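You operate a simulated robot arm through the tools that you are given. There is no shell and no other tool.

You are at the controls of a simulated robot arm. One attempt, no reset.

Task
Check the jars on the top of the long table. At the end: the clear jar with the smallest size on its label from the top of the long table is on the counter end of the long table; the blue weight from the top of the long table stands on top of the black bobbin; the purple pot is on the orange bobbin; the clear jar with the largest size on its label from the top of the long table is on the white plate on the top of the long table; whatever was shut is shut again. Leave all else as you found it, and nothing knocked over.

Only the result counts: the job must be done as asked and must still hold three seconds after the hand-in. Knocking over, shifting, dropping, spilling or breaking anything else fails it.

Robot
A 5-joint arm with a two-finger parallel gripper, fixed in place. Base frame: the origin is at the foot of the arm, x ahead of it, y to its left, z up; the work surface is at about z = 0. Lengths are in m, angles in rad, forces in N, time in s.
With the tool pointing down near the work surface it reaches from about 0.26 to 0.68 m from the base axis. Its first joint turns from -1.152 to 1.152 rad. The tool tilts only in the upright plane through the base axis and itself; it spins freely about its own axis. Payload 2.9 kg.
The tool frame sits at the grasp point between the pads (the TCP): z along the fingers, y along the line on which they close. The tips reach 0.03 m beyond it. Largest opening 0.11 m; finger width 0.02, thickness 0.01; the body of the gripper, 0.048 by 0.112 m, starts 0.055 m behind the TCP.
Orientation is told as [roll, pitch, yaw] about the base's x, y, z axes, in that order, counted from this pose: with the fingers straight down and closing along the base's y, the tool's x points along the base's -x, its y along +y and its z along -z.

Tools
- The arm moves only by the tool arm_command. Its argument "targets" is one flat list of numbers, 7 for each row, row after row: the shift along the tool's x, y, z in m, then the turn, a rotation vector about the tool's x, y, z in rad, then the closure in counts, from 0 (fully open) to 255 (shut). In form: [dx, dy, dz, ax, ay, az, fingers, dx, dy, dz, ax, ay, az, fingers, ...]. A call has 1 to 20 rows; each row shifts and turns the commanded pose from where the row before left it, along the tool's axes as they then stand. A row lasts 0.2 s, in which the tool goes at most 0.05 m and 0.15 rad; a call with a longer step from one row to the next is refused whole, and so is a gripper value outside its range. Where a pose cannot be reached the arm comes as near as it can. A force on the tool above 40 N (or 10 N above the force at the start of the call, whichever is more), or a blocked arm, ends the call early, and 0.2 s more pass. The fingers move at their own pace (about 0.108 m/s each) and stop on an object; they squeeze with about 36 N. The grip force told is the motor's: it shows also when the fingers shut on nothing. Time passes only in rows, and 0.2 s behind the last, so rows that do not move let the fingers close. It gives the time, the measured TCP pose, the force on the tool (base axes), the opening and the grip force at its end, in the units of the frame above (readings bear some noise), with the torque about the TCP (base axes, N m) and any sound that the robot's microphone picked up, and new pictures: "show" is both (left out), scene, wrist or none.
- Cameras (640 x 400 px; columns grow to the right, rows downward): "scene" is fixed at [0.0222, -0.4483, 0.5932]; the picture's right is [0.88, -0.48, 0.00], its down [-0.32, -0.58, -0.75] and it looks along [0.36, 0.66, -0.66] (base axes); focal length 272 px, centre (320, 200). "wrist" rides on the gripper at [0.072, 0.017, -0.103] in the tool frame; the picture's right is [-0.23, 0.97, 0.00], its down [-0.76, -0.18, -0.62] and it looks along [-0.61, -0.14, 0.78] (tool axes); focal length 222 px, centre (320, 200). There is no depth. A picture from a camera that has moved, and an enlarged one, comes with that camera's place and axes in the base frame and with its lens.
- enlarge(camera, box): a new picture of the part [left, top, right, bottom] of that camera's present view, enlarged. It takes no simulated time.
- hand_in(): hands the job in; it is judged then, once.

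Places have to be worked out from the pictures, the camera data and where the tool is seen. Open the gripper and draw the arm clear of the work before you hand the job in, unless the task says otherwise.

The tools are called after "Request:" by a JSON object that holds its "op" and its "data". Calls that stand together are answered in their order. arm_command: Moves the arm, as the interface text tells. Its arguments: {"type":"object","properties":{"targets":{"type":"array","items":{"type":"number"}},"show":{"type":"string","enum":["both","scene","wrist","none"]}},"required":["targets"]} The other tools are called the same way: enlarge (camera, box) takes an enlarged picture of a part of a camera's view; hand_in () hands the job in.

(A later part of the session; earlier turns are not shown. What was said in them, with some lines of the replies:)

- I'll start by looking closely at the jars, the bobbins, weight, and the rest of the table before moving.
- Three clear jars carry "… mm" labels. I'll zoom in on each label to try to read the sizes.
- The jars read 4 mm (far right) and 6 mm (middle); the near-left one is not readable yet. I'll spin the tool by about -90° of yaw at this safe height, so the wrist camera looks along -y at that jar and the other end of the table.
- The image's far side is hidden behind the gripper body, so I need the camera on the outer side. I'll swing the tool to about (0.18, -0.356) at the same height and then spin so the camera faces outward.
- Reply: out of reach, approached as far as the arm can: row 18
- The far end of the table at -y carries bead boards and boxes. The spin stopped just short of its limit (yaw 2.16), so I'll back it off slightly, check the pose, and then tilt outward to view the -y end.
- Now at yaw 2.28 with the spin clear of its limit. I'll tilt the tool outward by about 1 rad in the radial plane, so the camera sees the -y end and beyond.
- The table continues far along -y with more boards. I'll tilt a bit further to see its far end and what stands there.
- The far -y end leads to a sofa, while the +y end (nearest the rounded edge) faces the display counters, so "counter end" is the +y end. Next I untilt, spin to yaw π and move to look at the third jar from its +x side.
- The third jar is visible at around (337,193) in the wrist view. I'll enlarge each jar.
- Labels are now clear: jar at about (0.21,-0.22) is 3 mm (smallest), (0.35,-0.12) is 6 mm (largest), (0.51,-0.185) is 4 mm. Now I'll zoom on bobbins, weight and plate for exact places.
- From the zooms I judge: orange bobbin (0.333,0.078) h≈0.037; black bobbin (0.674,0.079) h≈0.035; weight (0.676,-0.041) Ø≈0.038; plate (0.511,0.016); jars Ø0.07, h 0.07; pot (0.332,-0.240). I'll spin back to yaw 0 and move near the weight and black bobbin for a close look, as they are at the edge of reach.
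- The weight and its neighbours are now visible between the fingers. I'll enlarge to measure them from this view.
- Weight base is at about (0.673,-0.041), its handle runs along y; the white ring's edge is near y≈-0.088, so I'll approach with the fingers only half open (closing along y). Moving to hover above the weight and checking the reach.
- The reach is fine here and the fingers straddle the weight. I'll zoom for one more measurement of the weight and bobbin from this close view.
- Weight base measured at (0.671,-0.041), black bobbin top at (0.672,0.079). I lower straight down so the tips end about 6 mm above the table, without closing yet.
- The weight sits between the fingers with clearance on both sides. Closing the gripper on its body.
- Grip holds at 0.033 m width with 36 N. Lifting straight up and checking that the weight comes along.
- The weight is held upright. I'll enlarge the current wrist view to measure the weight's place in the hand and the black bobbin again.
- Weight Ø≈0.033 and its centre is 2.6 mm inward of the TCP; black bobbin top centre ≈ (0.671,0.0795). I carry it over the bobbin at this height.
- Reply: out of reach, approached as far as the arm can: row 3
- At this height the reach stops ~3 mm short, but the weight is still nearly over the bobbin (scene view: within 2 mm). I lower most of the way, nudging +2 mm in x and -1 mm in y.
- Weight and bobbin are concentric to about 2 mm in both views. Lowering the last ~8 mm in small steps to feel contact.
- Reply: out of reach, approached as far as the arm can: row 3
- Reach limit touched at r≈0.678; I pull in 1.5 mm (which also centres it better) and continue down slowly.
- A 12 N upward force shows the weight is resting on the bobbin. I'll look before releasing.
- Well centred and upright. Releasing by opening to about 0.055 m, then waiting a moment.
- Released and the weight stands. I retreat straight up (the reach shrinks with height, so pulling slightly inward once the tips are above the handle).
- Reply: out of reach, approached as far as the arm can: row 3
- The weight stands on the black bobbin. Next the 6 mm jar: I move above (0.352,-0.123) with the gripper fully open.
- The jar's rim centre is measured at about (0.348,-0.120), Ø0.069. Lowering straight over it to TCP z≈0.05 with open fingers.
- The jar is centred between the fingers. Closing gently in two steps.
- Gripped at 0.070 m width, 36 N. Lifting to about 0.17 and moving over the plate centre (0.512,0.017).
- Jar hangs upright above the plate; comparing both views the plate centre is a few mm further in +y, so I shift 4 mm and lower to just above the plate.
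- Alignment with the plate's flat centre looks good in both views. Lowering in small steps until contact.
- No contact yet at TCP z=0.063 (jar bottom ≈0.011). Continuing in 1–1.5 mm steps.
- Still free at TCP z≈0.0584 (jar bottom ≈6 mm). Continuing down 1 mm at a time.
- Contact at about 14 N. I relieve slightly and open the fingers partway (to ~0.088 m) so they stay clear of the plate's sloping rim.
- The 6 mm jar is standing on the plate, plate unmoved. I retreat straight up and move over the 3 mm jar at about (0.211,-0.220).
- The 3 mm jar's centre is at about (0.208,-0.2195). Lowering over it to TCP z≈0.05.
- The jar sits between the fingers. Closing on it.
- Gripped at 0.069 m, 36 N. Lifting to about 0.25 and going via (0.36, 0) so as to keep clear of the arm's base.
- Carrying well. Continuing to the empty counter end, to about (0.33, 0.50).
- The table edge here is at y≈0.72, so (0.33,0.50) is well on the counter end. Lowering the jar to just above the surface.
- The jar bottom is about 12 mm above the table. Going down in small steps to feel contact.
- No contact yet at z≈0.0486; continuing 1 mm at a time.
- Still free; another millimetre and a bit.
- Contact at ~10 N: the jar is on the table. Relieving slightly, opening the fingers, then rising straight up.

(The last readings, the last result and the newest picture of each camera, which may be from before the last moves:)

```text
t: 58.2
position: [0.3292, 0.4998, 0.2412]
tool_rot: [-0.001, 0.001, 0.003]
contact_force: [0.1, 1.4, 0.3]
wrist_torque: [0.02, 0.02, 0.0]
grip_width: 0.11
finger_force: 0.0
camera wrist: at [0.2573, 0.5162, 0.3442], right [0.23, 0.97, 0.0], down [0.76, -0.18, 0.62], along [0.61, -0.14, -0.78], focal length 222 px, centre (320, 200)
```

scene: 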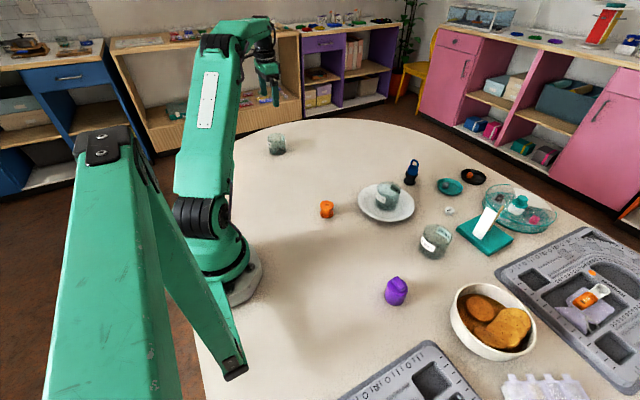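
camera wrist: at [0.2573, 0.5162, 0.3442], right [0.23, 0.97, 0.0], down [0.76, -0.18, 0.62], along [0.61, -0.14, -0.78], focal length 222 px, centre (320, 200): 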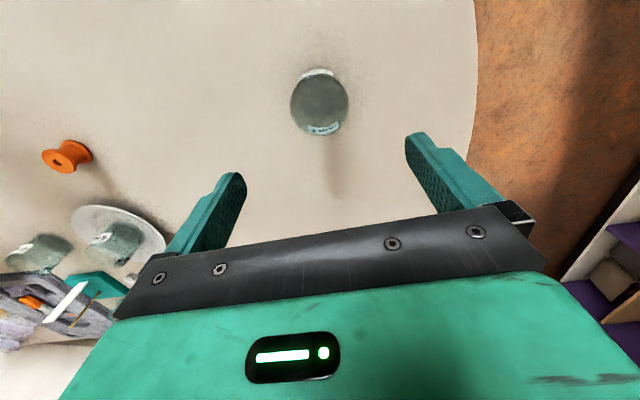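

The 3 mm jar stands on the counter end. Now toward the pot; I stop on the way above the orange bobbin to measure it from overhead.

Request:
{"op": "arm_command", "data": {"targets": [0, -0.0469, 0, 0, 0, 0, 0, 0, -0.0469, 0, 0, 0, 0, 0, 0, -0.0469, 0, 0, 0, 0, 0, 0, -0.0469, 0, 0, 0, 0, 0, 0, -0.0469, 0, 0, 0, 0, 0, 0, -0.0469, 0, 0, 0, 0, 0, 0, -0.0469, 0, 0, 0, 0, 0, 0, -0.0469, 0, 0, 0, 0, 0, 0, -0.0469, 0, 0, 0, 0, 0, 0, 0, 0, 0, 0, 0, 0], "show": "both"}}

Request:
{"op": "enlarge", "data": {"camera": "wrist", "box": [270, 60, 370, 160]}}

```text
t: 60.4
position: [0.3312, 0.0798, 0.2379]
tool_rot: [0.0, 0.002, 0.001]
contact_force: [-0.6, 0.0, 0.2]
wrist_torque: [0.01, -0.02, 0.0]
grip_width: 0.1103
finger_force: 0.0
camera wrist: at [0.2596, 0.0967, 0.3412], right [0.23, 0.97, 0.0], down [0.76, -0.18, 0.62], along [0.61, -0.14, -0.78], focal length 222 px, centre (320, 200)
```

scene: 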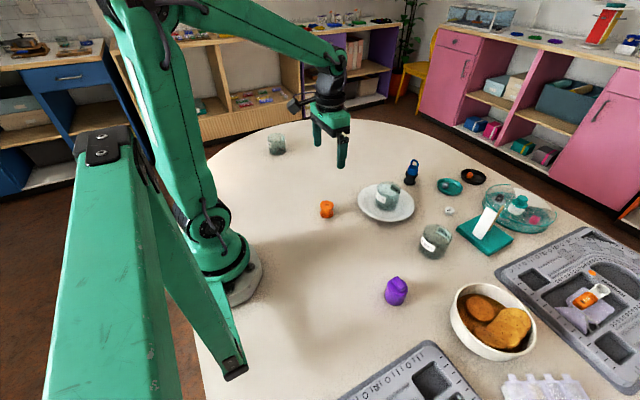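
wrist: 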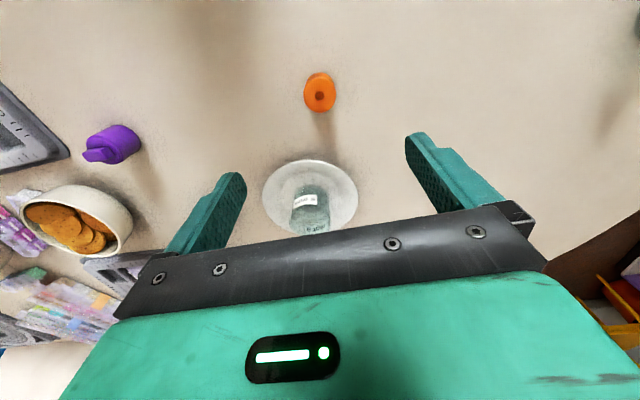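

```text
4.00 times, centred on (320, 110) of wrist
camera zoom: at [0.2596, 0.0967, 0.3412], right [0.23, 0.97, 0.0], down [0.76, -0.18, 0.62], along [0.61, -0.14, -0.78], focal length 888 px, centre (320, 560)
```

zoom: 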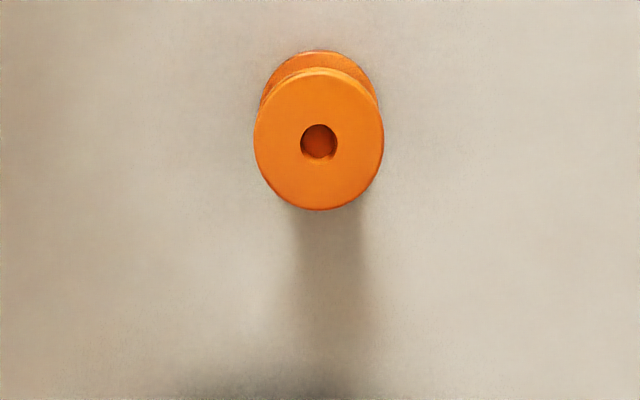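

Orange bobbin top centre measured at about (0.331,0.079). Moving on to hover above the pot at (0.331,-0.240).

Request:
{"op": "arm_command", "data": {"targets": [0, -0.0457, 0, 0, 0, 0, 0, 0, -0.0457, 0, 0, 0, 0, 0, 0, -0.0457, 0, 0, 0, 0, 0, 0, -0.0457, 0, 0, 0, 0, 0, 0, -0.0457, 0, 0, 0, 0, 0, 0, -0.0457, 0.02, 0, 0, 0, 60, 0, -0.0457, 0.02, 0, 0, 0, 60, 0, 0, 0, 0, 0, 0, 60], "show": "both"}}

Request:
{"op": "enlarge", "data": {"camera": "wrist", "box": [260, 50, 380, 170]}}

```text
t: 62.2
position: [0.3315, -0.2449, 0.2005]
tool_rot: [-0.001, -0.001, 0.002]
contact_force: [0.4, 0.1, 0.1]
wrist_torque: [-0.01, -0.02, 0.01]
grip_width: 0.0841
finger_force: 0.1
camera wrist: at [0.2594, -0.2279, 0.3031], right [0.23, 0.97, 0.0], down [0.76, -0.18, 0.62], along [0.61, -0.14, -0.78], focal length 222 px, centre (320, 200)
```

scene: 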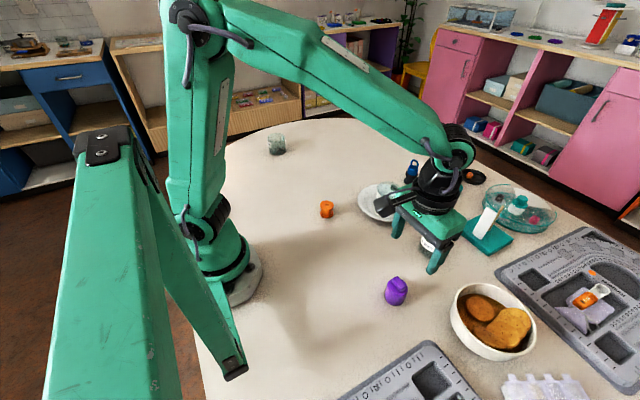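
wrist: 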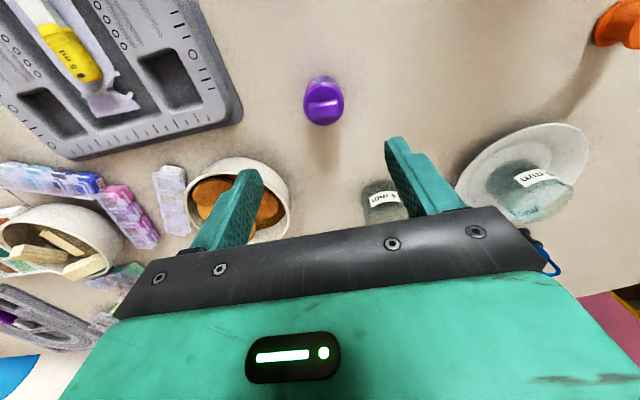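

```text
3.33 times, centred on (320, 110) of wrist
camera zoom: at [0.2594, -0.2279, 0.3031], right [0.23, 0.97, 0.0], down [0.76, -0.18, 0.62], along [0.61, -0.14, -0.78], focal length 740 px, centre (320, 500)
```

zoom: 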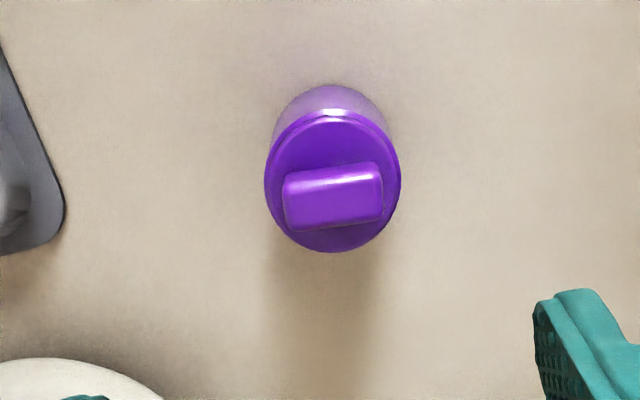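

Pot centre is at about (0.330,-0.240), Ø≈0.045, lid flush with the body. I shift +5 mm in y and lower to TCP z≈0.04.

Request:
{"op": "arm_command", "data": {"targets": [0.001, 0.005, 0.03, 0, 0, 0, 60, 0, 0, 0.045, 0, 0, 0, 60, 0, 0, 0.045, 0, 0, 0, 60, 0, 0, 0.035, 0, 0, 0, 60, 0, 0, 0.0055, 0, 0, 0, 60, 0, 0, 0, 0, 0, 0, 60], "show": "both"}}

```text
t: 63.6
position: [0.3303, -0.2361, 0.0417]
tool_rot: [-0.002, -0.001, 0.003]
contact_force: [-0.9, -0.2, 0.6]
wrist_torque: [0.01, 0.0, 0.0]
grip_width: 0.0841
finger_force: 0.1
camera wrist: at [0.2583, -0.2194, 0.1435], right [0.23, 0.97, 0.0], down [0.76, -0.18, 0.62], along [0.61, -0.14, -0.78], focal length 222 px, centre (320, 200)
```

scene: 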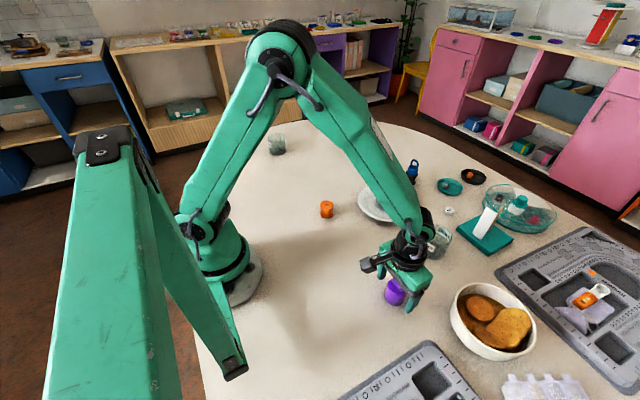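
wrist: 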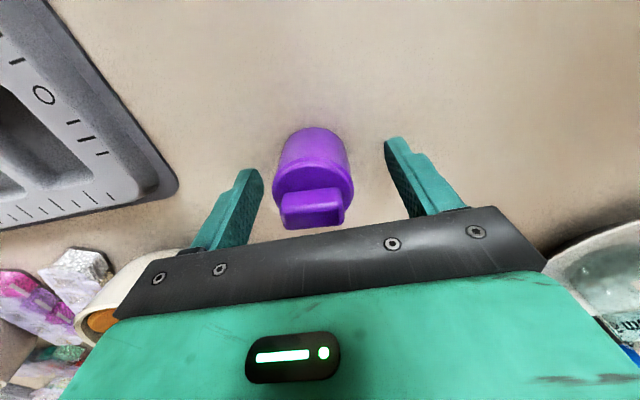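

The pot sits ~4 mm to the -y side of the finger midline; I shift -4 mm in y and then close.

Request:
{"op": "arm_command", "data": {"targets": [0, -0.004, 0, 0, 0, 0, 60, 0, 0, 0, 0, 0, 0, 60, 0, 0, 0, 0, 0, 0, 120, 0, 0, 0, 0, 0, 0, 180, 0, 0, 0, 0, 0, 0, 255], "show": "wrist"}}

```text
t: 64.8
position: [0.3307, -0.2412, 0.0396]
tool_rot: [-0.001, -0.001, 0.004]
contact_force: [-0.2, -0.3, -0.3]
wrist_torque: [-0.02, -0.04, 0.02]
grip_width: 0.045
finger_force: 35.7
camera wrist: at [0.2586, -0.2235, 0.1433], right [0.23, 0.97, 0.0], down [0.76, -0.18, 0.62], along [0.61, -0.14, -0.78], focal length 222 px, centre (320, 200)
```

wrist: 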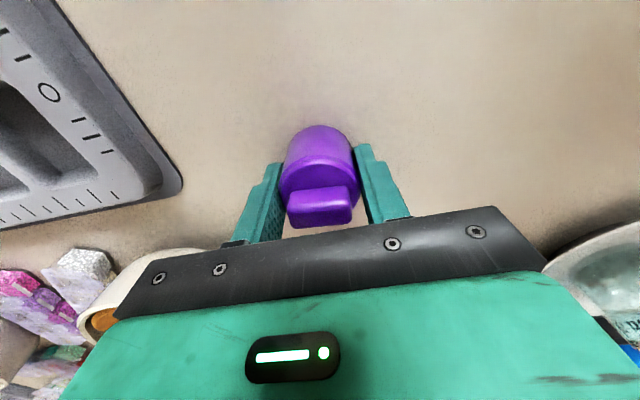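

Gripped at 0.045 m. Lifting to check the whole pot (with lid) comes along.

Request:
{"op": "arm_command", "data": {"targets": [0, 0, -0.01, 0, 0, 0, 255, 0, 0, -0.03, 0, 0, 0, 255, 0, 0, -0.04, 0, 0, 0, 255, 0, 0, -0.04, 0, 0, 0, 255, 0, 0, 0, 0, 0, 0, 255], "show": "both"}}

Request:
{"op": "enlarge", "data": {"camera": "scene", "box": [370, 190, 470, 310]}}

Request:
{"op": "enlarge", "data": {"camera": "wrist", "box": [260, 100, 380, 240]}}

```text
t: 66.0
position: [0.3292, -0.2431, 0.1605]
tool_rot: [-0.001, 0.001, 0.001]
contact_force: [-0.9, -0.8, -0.4]
wrist_torque: [0.02, 0.01, 0.05]
grip_width: 0.0451
finger_force: 35.8
camera wrist: at [0.258, -0.2258, 0.264], right [0.23, 0.97, 0.0], down [0.76, -0.18, 0.62], along [0.61, -0.14, -0.78], focal length 222 px, centre (320, 200)
```

scene: 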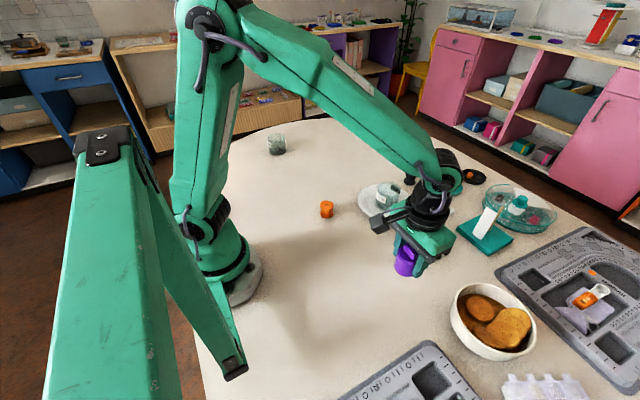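
wrist: 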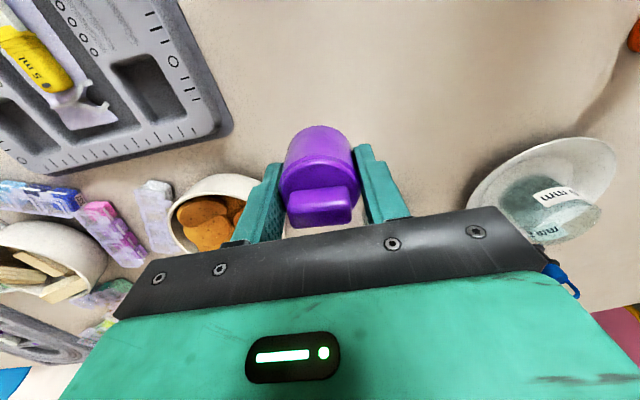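

```text
3.33 times, centred on (420, 250) of scene
camera zoom: at [0.0222, -0.4483, 0.5932], right [0.88, -0.48, 0.0], down [-0.32, -0.58, -0.75], along [0.36, 0.66, -0.66], focal length 908 px, centre (-13, 33)
```

zoom: 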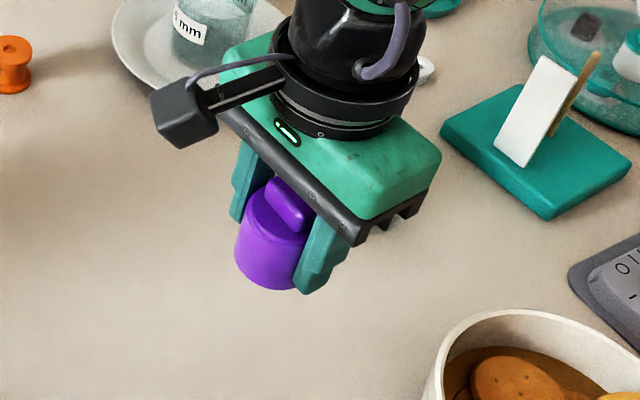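

```text
2.86 times, centred on (320, 170) of wrist
camera zoom: at [0.258, -0.2258, 0.264], right [0.23, 0.97, 0.0], down [0.76, -0.18, 0.62], along [0.61, -0.14, -0.78], focal length 635 px, centre (320, 286)
```

zoom: 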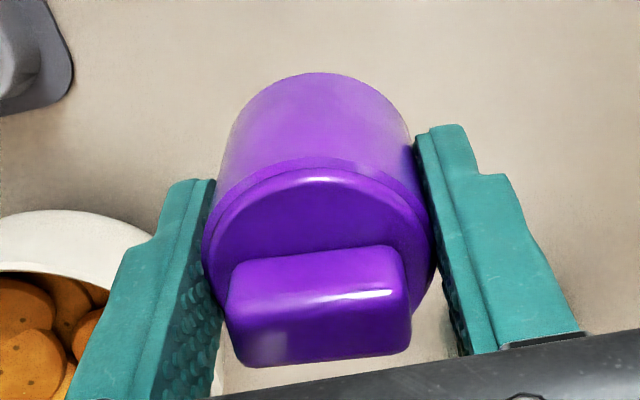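

The pot is held whole and centred. Carrying it over the orange bobbin at (0.331,0.079).

Request:
{"op": "arm_command", "data": {"targets": [0, 0.04, 0, 0, 0, 0, 255, 0, 0.04, 0, 0, 0, 0, 255, 0, 0.04, 0, 0, 0, 0, 255, 0, 0.04, 0, 0, 0, 0, 255, 0, 0.04, 0, 0, 0, 0, 255, 0, 0.04, 0, 0, 0, 0, 255, 0, 0.04, 0, 0, 0, 0, 255, 0, 0.04, 0, 0, 0, 0, 255, 0, 0, 0, 0, 0, 0, 255, 0, 0, 0, 0, 0, 0, 255], "show": "both"}}

Request:
{"op": "enlarge", "data": {"camera": "wrist", "box": [260, 60, 380, 220]}}

Request:
{"op": "enlarge", "data": {"camera": "scene", "box": [290, 140, 370, 225]}}

```text
t: 68.2
position: [0.3308, 0.0796, 0.1599]
tool_rot: [0.002, -0.001, 0.003]
contact_force: [-0.5, -0.3, 0.1]
wrist_torque: [-0.03, -0.02, 0.0]
grip_width: 0.0448
finger_force: 35.8
camera wrist: at [0.2582, 0.0966, 0.2626], right [0.23, 0.97, 0.0], down [0.76, -0.18, 0.62], along [0.61, -0.14, -0.78], focal length 222 px, centre (320, 200)
```

scene: 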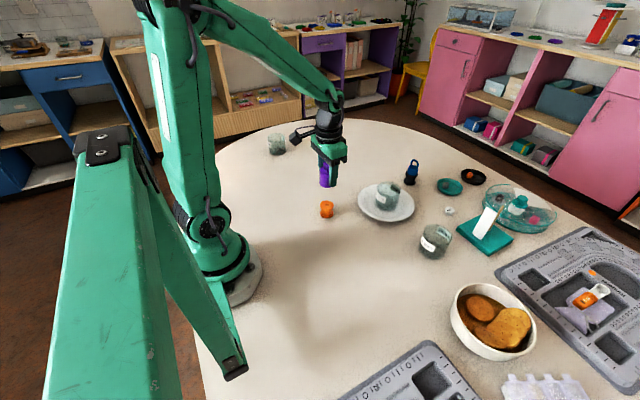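
wrist: 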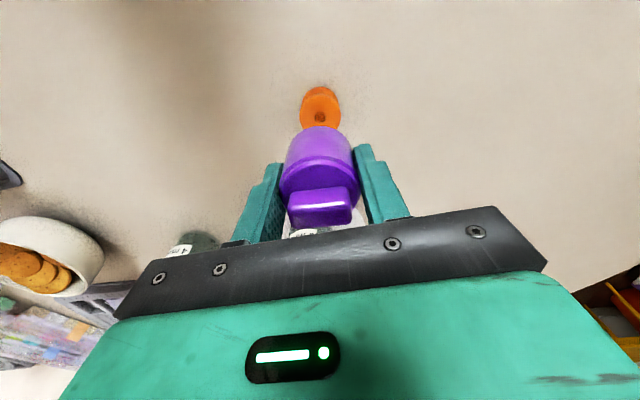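

```text
2.50 times, centred on (320, 140) of wrist
camera zoom: at [0.2582, 0.0966, 0.2626], right [0.23, 0.97, 0.0], down [0.76, -0.18, 0.62], along [0.61, -0.14, -0.78], focal length 555 px, centre (320, 350)
```

zoom: 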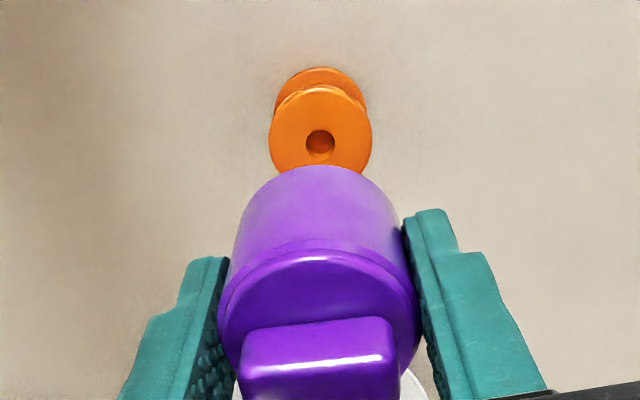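

```text
4.71 times, centred on (330, 182) of scene
camera zoom: at [0.0222, -0.4483, 0.5932], right [0.88, -0.48, 0.0], down [-0.32, -0.58, -0.75], along [0.36, 0.66, -0.66], focal length 1283 px, centre (273, 282)
```

zoom: 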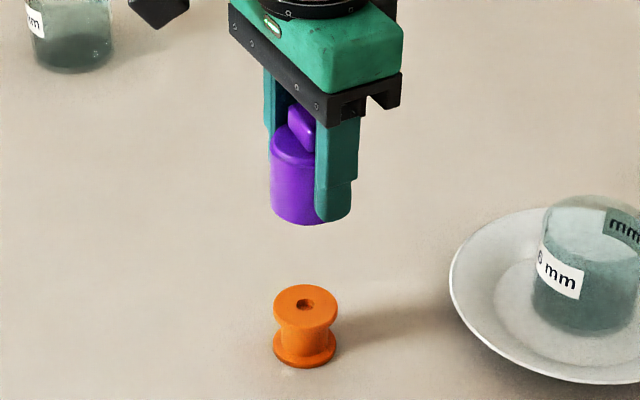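

Both views agree the pot is within ~2 mm of the bobbin's axis. Lowering to about 12 mm above it, shifting -1 mm in y.

Request:
{"op": "arm_command", "data": {"targets": [0, -0.001, 0.03, 0, 0, 0, 255, 0, 0, 0.025, 0, 0, 0, 255, 0, 0, 0.015, 0, 0, 0, 255, 0, 0, 0, 0, 0, 0, 255], "show": "both"}}

Request:
{"op": "enlarge", "data": {"camera": "wrist", "box": [260, 60, 380, 220]}}

Request:
{"op": "enlarge", "data": {"camera": "scene", "box": [295, 160, 365, 225]}}

```text
t: 69.2
position: [0.33, 0.0781, 0.0895]
tool_rot: [0.001, -0.001, 0.002]
contact_force: [-0.3, 0.2, -1.8]
wrist_torque: [0.03, 0.01, 0.0]
grip_width: 0.045
finger_force: 36.2
camera wrist: at [0.2572, 0.0949, 0.1927], right [0.23, 0.97, 0.0], down [0.76, -0.18, 0.62], along [0.61, -0.14, -0.78], focal length 222 px, centre (320, 200)
```

scene: 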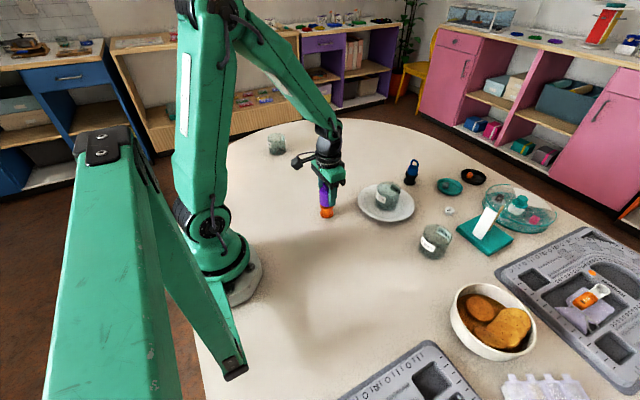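
wrist: 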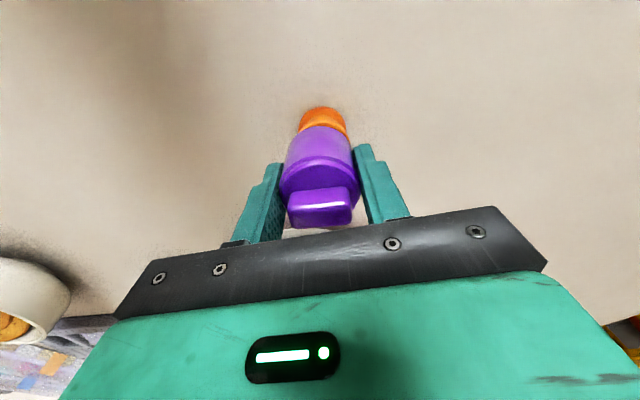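

```text
2.50 times, centred on (320, 140) of wrist
camera zoom: at [0.2572, 0.0949, 0.1927], right [0.23, 0.97, 0.0], down [0.76, -0.18, 0.62], along [0.61, -0.14, -0.78], focal length 555 px, centre (320, 350)
```

zoom: 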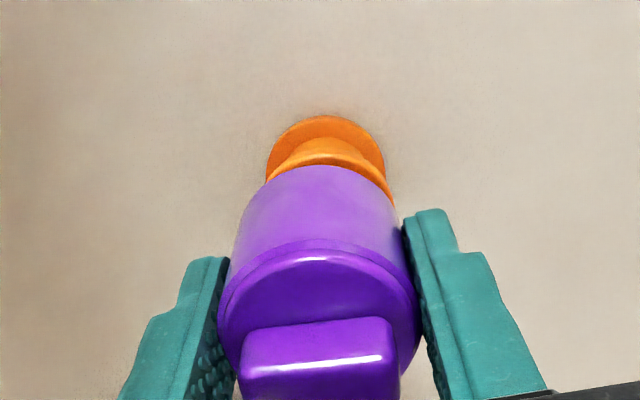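

```text
6.15 times, centred on (330, 192) of scene
camera zoom: at [0.0222, -0.4483, 0.5932], right [0.88, -0.48, 0.0], down [-0.32, -0.58, -0.75], along [0.36, 0.66, -0.66], focal length 1677 px, centre (258, 246)
```

zoom: 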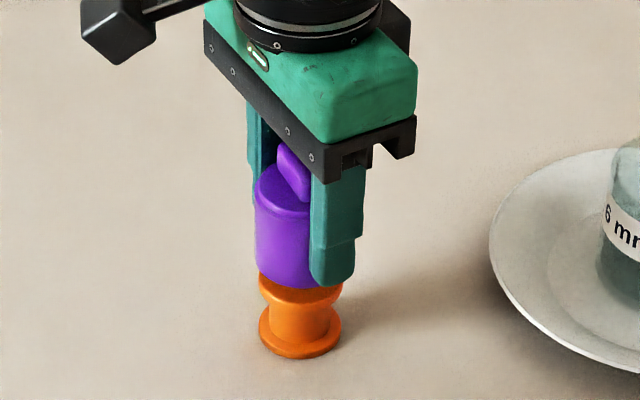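

Wrist view shows the bobbin ~2 mm to +y of the pot axis, so I undo that nudge (+1.8 mm in y) and lower in small steps to contact.

Request:
{"op": "arm_command", "data": {"targets": [0, 0.0018, 0.004, 0, 0, 0, 255, 0, 0, 0.004, 0, 0, 0, 255, 0, 0, 0.0015, 0, 0, 0, 255, 0, 0, 0, 0, 0, 0, 255], "show": "none"}}

```text
t: 70.2
position: [0.3293, 0.0809, 0.0801]
tool_rot: [-0.001, -0.001, 0.001]
contact_force: [-0.4, -0.6, -0.9]
wrist_torque: [0.03, 0.0, 0.01]
grip_width: 0.0445
finger_force: 35.7
```

Not yet touching (z≈0.080). Another 1 mm at a time.

Request:
{"op": "arm_command", "data": {"targets": [0, 0, 0.001, 0, 0, 0, 255, 0, 0, 0.001, 0, 0, 0, 255, 0, 0, 0, 0, 0, 0, 255], "show": "none"}}

```text
t: 71.0
position: [0.3281, 0.0796, 0.0784]
tool_rot: [0.001, 0.0, 0.001]
contact_force: [0.0, -1.0, 2.5]
wrist_torque: [-0.03, 0.02, 0.01]
grip_width: 0.0449
finger_force: 35.5
```

A first light touch (2.5 N). One more small step to confirm contact.

Request:
{"op": "arm_command", "data": {"targets": [0, 0, 0.0007, 0, 0, 0, 255, 0, 0, 0, 0, 0, 0, 255], "show": "both"}}

Request:
{"op": "enlarge", "data": {"camera": "scene", "box": [295, 160, 365, 225]}}

Request:
{"op": "enlarge", "data": {"camera": "wrist", "box": [260, 60, 380, 220]}}

```text
t: 71.6
position: [0.3301, 0.0805, 0.0782]
tool_rot: [-0.001, -0.002, 0.001]
contact_force: [-0.9, -0.4, 11.3]
wrist_torque: [-0.03, 0.05, 0.01]
grip_width: 0.0451
finger_force: 35.5
camera wrist: at [0.2575, 0.0966, 0.1807], right [0.23, 0.97, 0.0], down [0.76, -0.18, 0.62], along [0.61, -0.14, -0.78], focal length 222 px, centre (320, 200)
```

scene: 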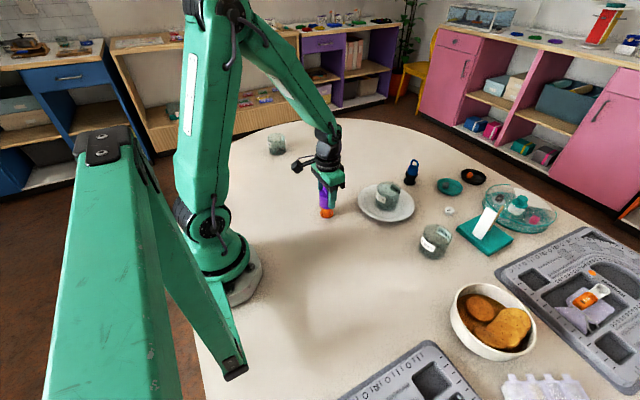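
wrist: 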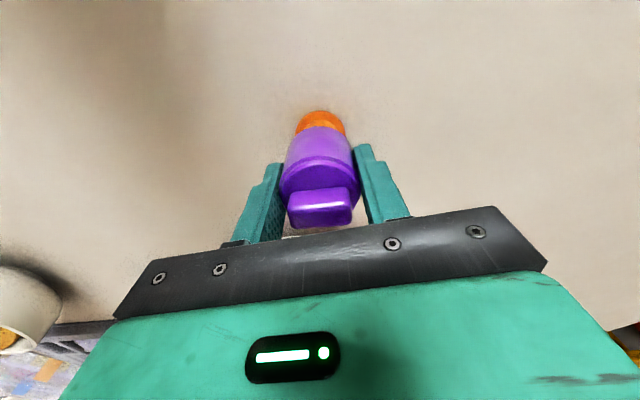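

```text
6.15 times, centred on (330, 192) of scene
camera zoom: at [0.0221, -0.4483, 0.5932], right [0.88, -0.48, 0.0], down [-0.32, -0.58, -0.75], along [0.36, 0.66, -0.66], focal length 1677 px, centre (258, 246)
```

zoom: 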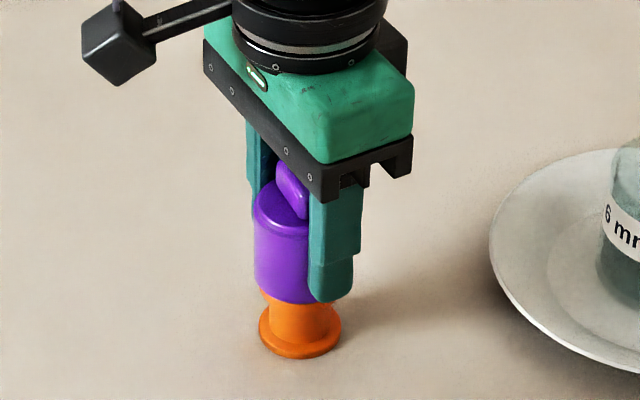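

```text
2.50 times, centred on (320, 140) of wrist
camera zoom: at [0.2575, 0.0966, 0.1807], right [0.23, 0.97, 0.0], down [0.76, -0.18, 0.62], along [0.61, -0.14, -0.78], focal length 555 px, centre (320, 350)
```

zoom: 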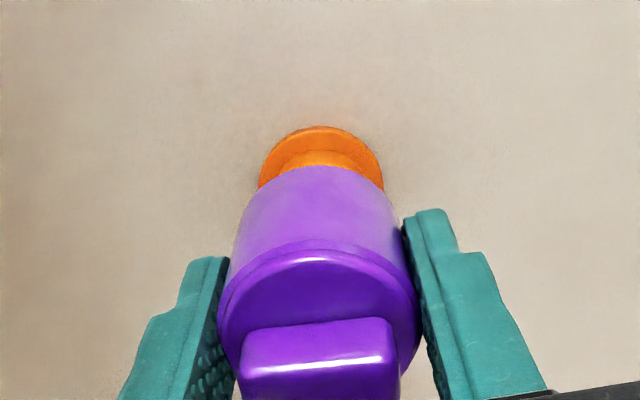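

The pot rests on the bobbin (11 N), well centred in both views. Relieving a touch, opening to ~0.075 m, then rising straight up.

Request:
{"op": "arm_command", "data": {"targets": [0, 0, -0.0005, 0, 0, 0, 255, 0, 0, 0, 0, 0, 0, 140, 0, 0, 0, 0, 0, 0, 80, 0, 0, 0, 0, 0, 0, 80], "show": "wrist"}}

Request:
{"op": "enlarge", "data": {"camera": "scene", "box": [295, 160, 365, 225]}}

```text
t: 72.6
position: [0.3293, 0.0789, 0.0777]
tool_rot: [0.0, -0.001, 0.003]
contact_force: [0.5, -0.1, 0.3]
wrist_torque: [-0.02, 0.02, 0.0]
grip_width: 0.0756
finger_force: 0.0
camera wrist: at [0.2574, 0.0968, 0.1809], right [0.23, 0.97, 0.0], down [0.76, -0.18, 0.62], along [0.61, -0.14, -0.78], focal length 222 px, centre (320, 200)
```

wrist: 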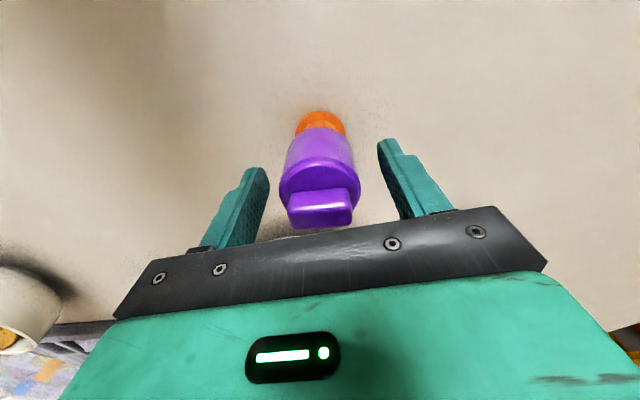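

```text
6.15 times, centred on (330, 192) of scene
camera zoom: at [0.0222, -0.4483, 0.5932], right [0.88, -0.48, 0.0], down [-0.32, -0.58, -0.75], along [0.36, 0.66, -0.66], focal length 1677 px, centre (258, 246)
```

zoom: 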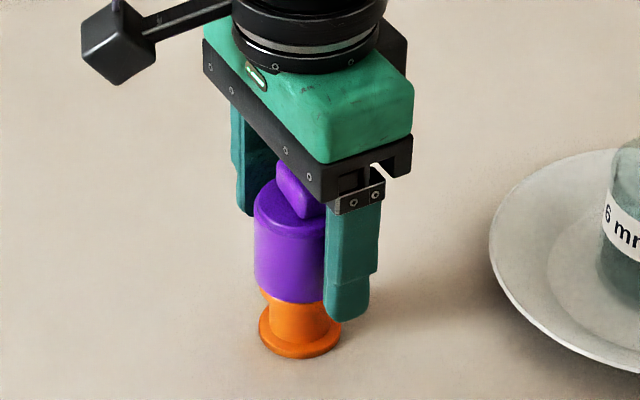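

Released, the pot stands on the orange bobbin. Rising straight up to ~0.33.

Request:
{"op": "arm_command", "data": {"targets": [0, 0, -0.02, 0, 0, 0, 80, 0, 0, -0.03, 0, 0, 0, 80, 0, 0, -0.04, 0, 0, 0, 80, 0, 0, -0.045, 0, 0, 0, 0, 0, 0, -0.045, 0, 0, 0, 0, 0, 0, -0.045, 0, 0, 0, 0, 0, 0, -0.03, 0, 0, 0, 0, 0, 0, 0, 0, 0, 0, 0], "show": "both"}}

Request:
{"op": "enlarge", "data": {"camera": "scene", "box": [250, 120, 450, 270]}}

Request:
{"op": "enlarge", "data": {"camera": "scene", "box": [380, 150, 600, 300]}}

```text
t: 74.4
position: [0.3286, 0.0783, 0.3351]
tool_rot: [0.0, 0.0, 0.002]
contact_force: [0.6, -0.1, 0.3]
wrist_torque: [-0.02, 0.02, 0.0]
grip_width: 0.1099
finger_force: 0.0
camera wrist: at [0.2574, 0.0952, 0.4372], right [0.23, 0.97, 0.0], down [0.76, -0.18, 0.62], along [0.61, -0.14, -0.78], focal length 222 px, centre (320, 200)
```

scene: 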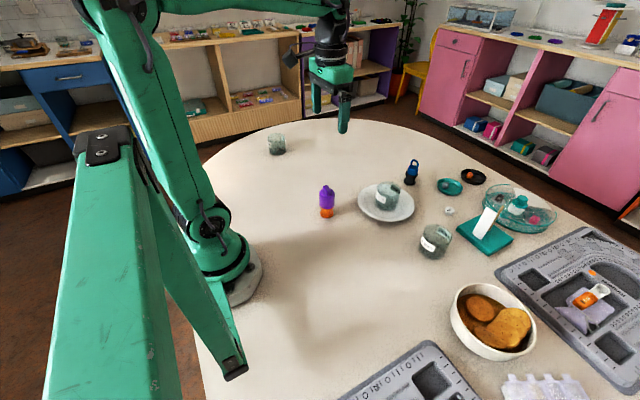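
wrist: 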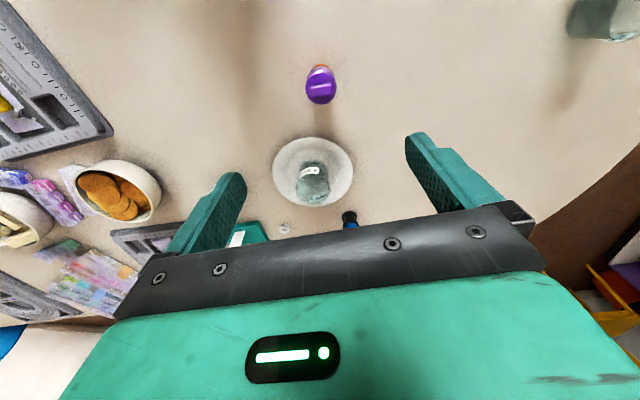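

```text
2.67 times, centred on (350, 195) of scene
camera zoom: at [0.0222, -0.4483, 0.5932], right [0.88, -0.48, 0.0], down [-0.32, -0.58, -0.75], along [0.36, 0.66, -0.66], focal length 727 px, centre (240, 213)
```

zoom: 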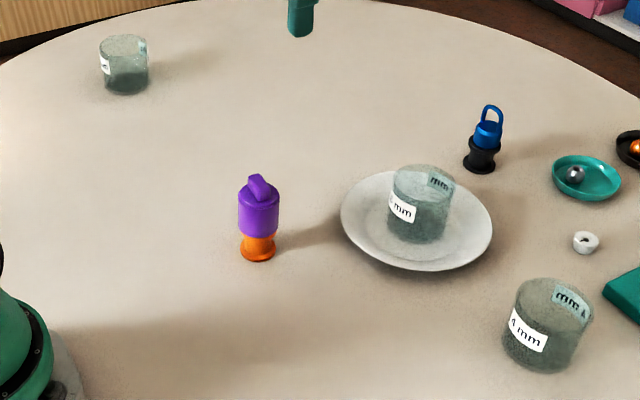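

```text
2.67 times, centred on (490, 225) of scene
camera zoom: at [0.0222, -0.4483, 0.5932], right [0.88, -0.48, 0.0], down [-0.32, -0.58, -0.75], along [0.36, 0.66, -0.66], focal length 727 px, centre (-133, 133)
```

zoom: 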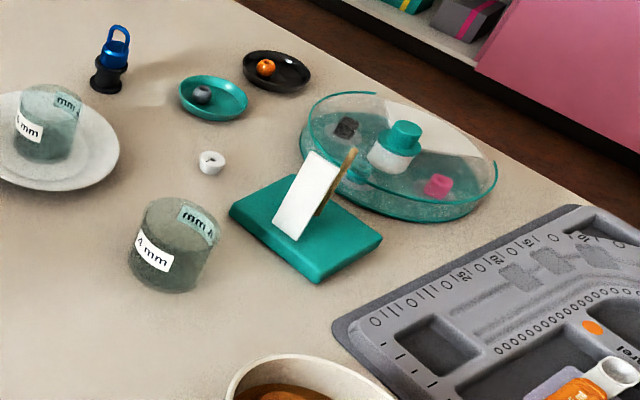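

All four goals look met: 3 mm jar on the counter end, 6 mm jar on the plate, weight on the black bobbin, pot (lid on) on the orange bobbin, with everything else in place. The gripper is open, and the arm is well above the work near its starting pose, so I hand in.

Request:
{"op": "hand_in", "data": {}}

```text
The job is handed in.
```

I handed the job in. In the final pictures every item was in place and nothing had been knocked over.

| Item | Where it is now |
|---|---|
| 3 mm jar (smallest label) | On the counter end of the long table, at about (0.33, 0.50) |
| 6 mm jar (largest label) | On the flat centre of the white plate |
| Blue weight | Standing upright on the black bobbin, within about 3 mm of centre |
| Purple pot, lid on | Standing on the orange bobbin |

- **Jars:** the third jar reads 4 mm and was not touched.
- **Counter end:** I took this to be the rounded +y end, because that end faces the display counters while the far -y end has a sofa. If another end was meant, the 3 mm jar is in the wrong place.
- **Shut items:** I opened nothing, so nothing needed shutting again.

The gripper is open and the arm is raised to about 0.33 m, close to its starting pose.
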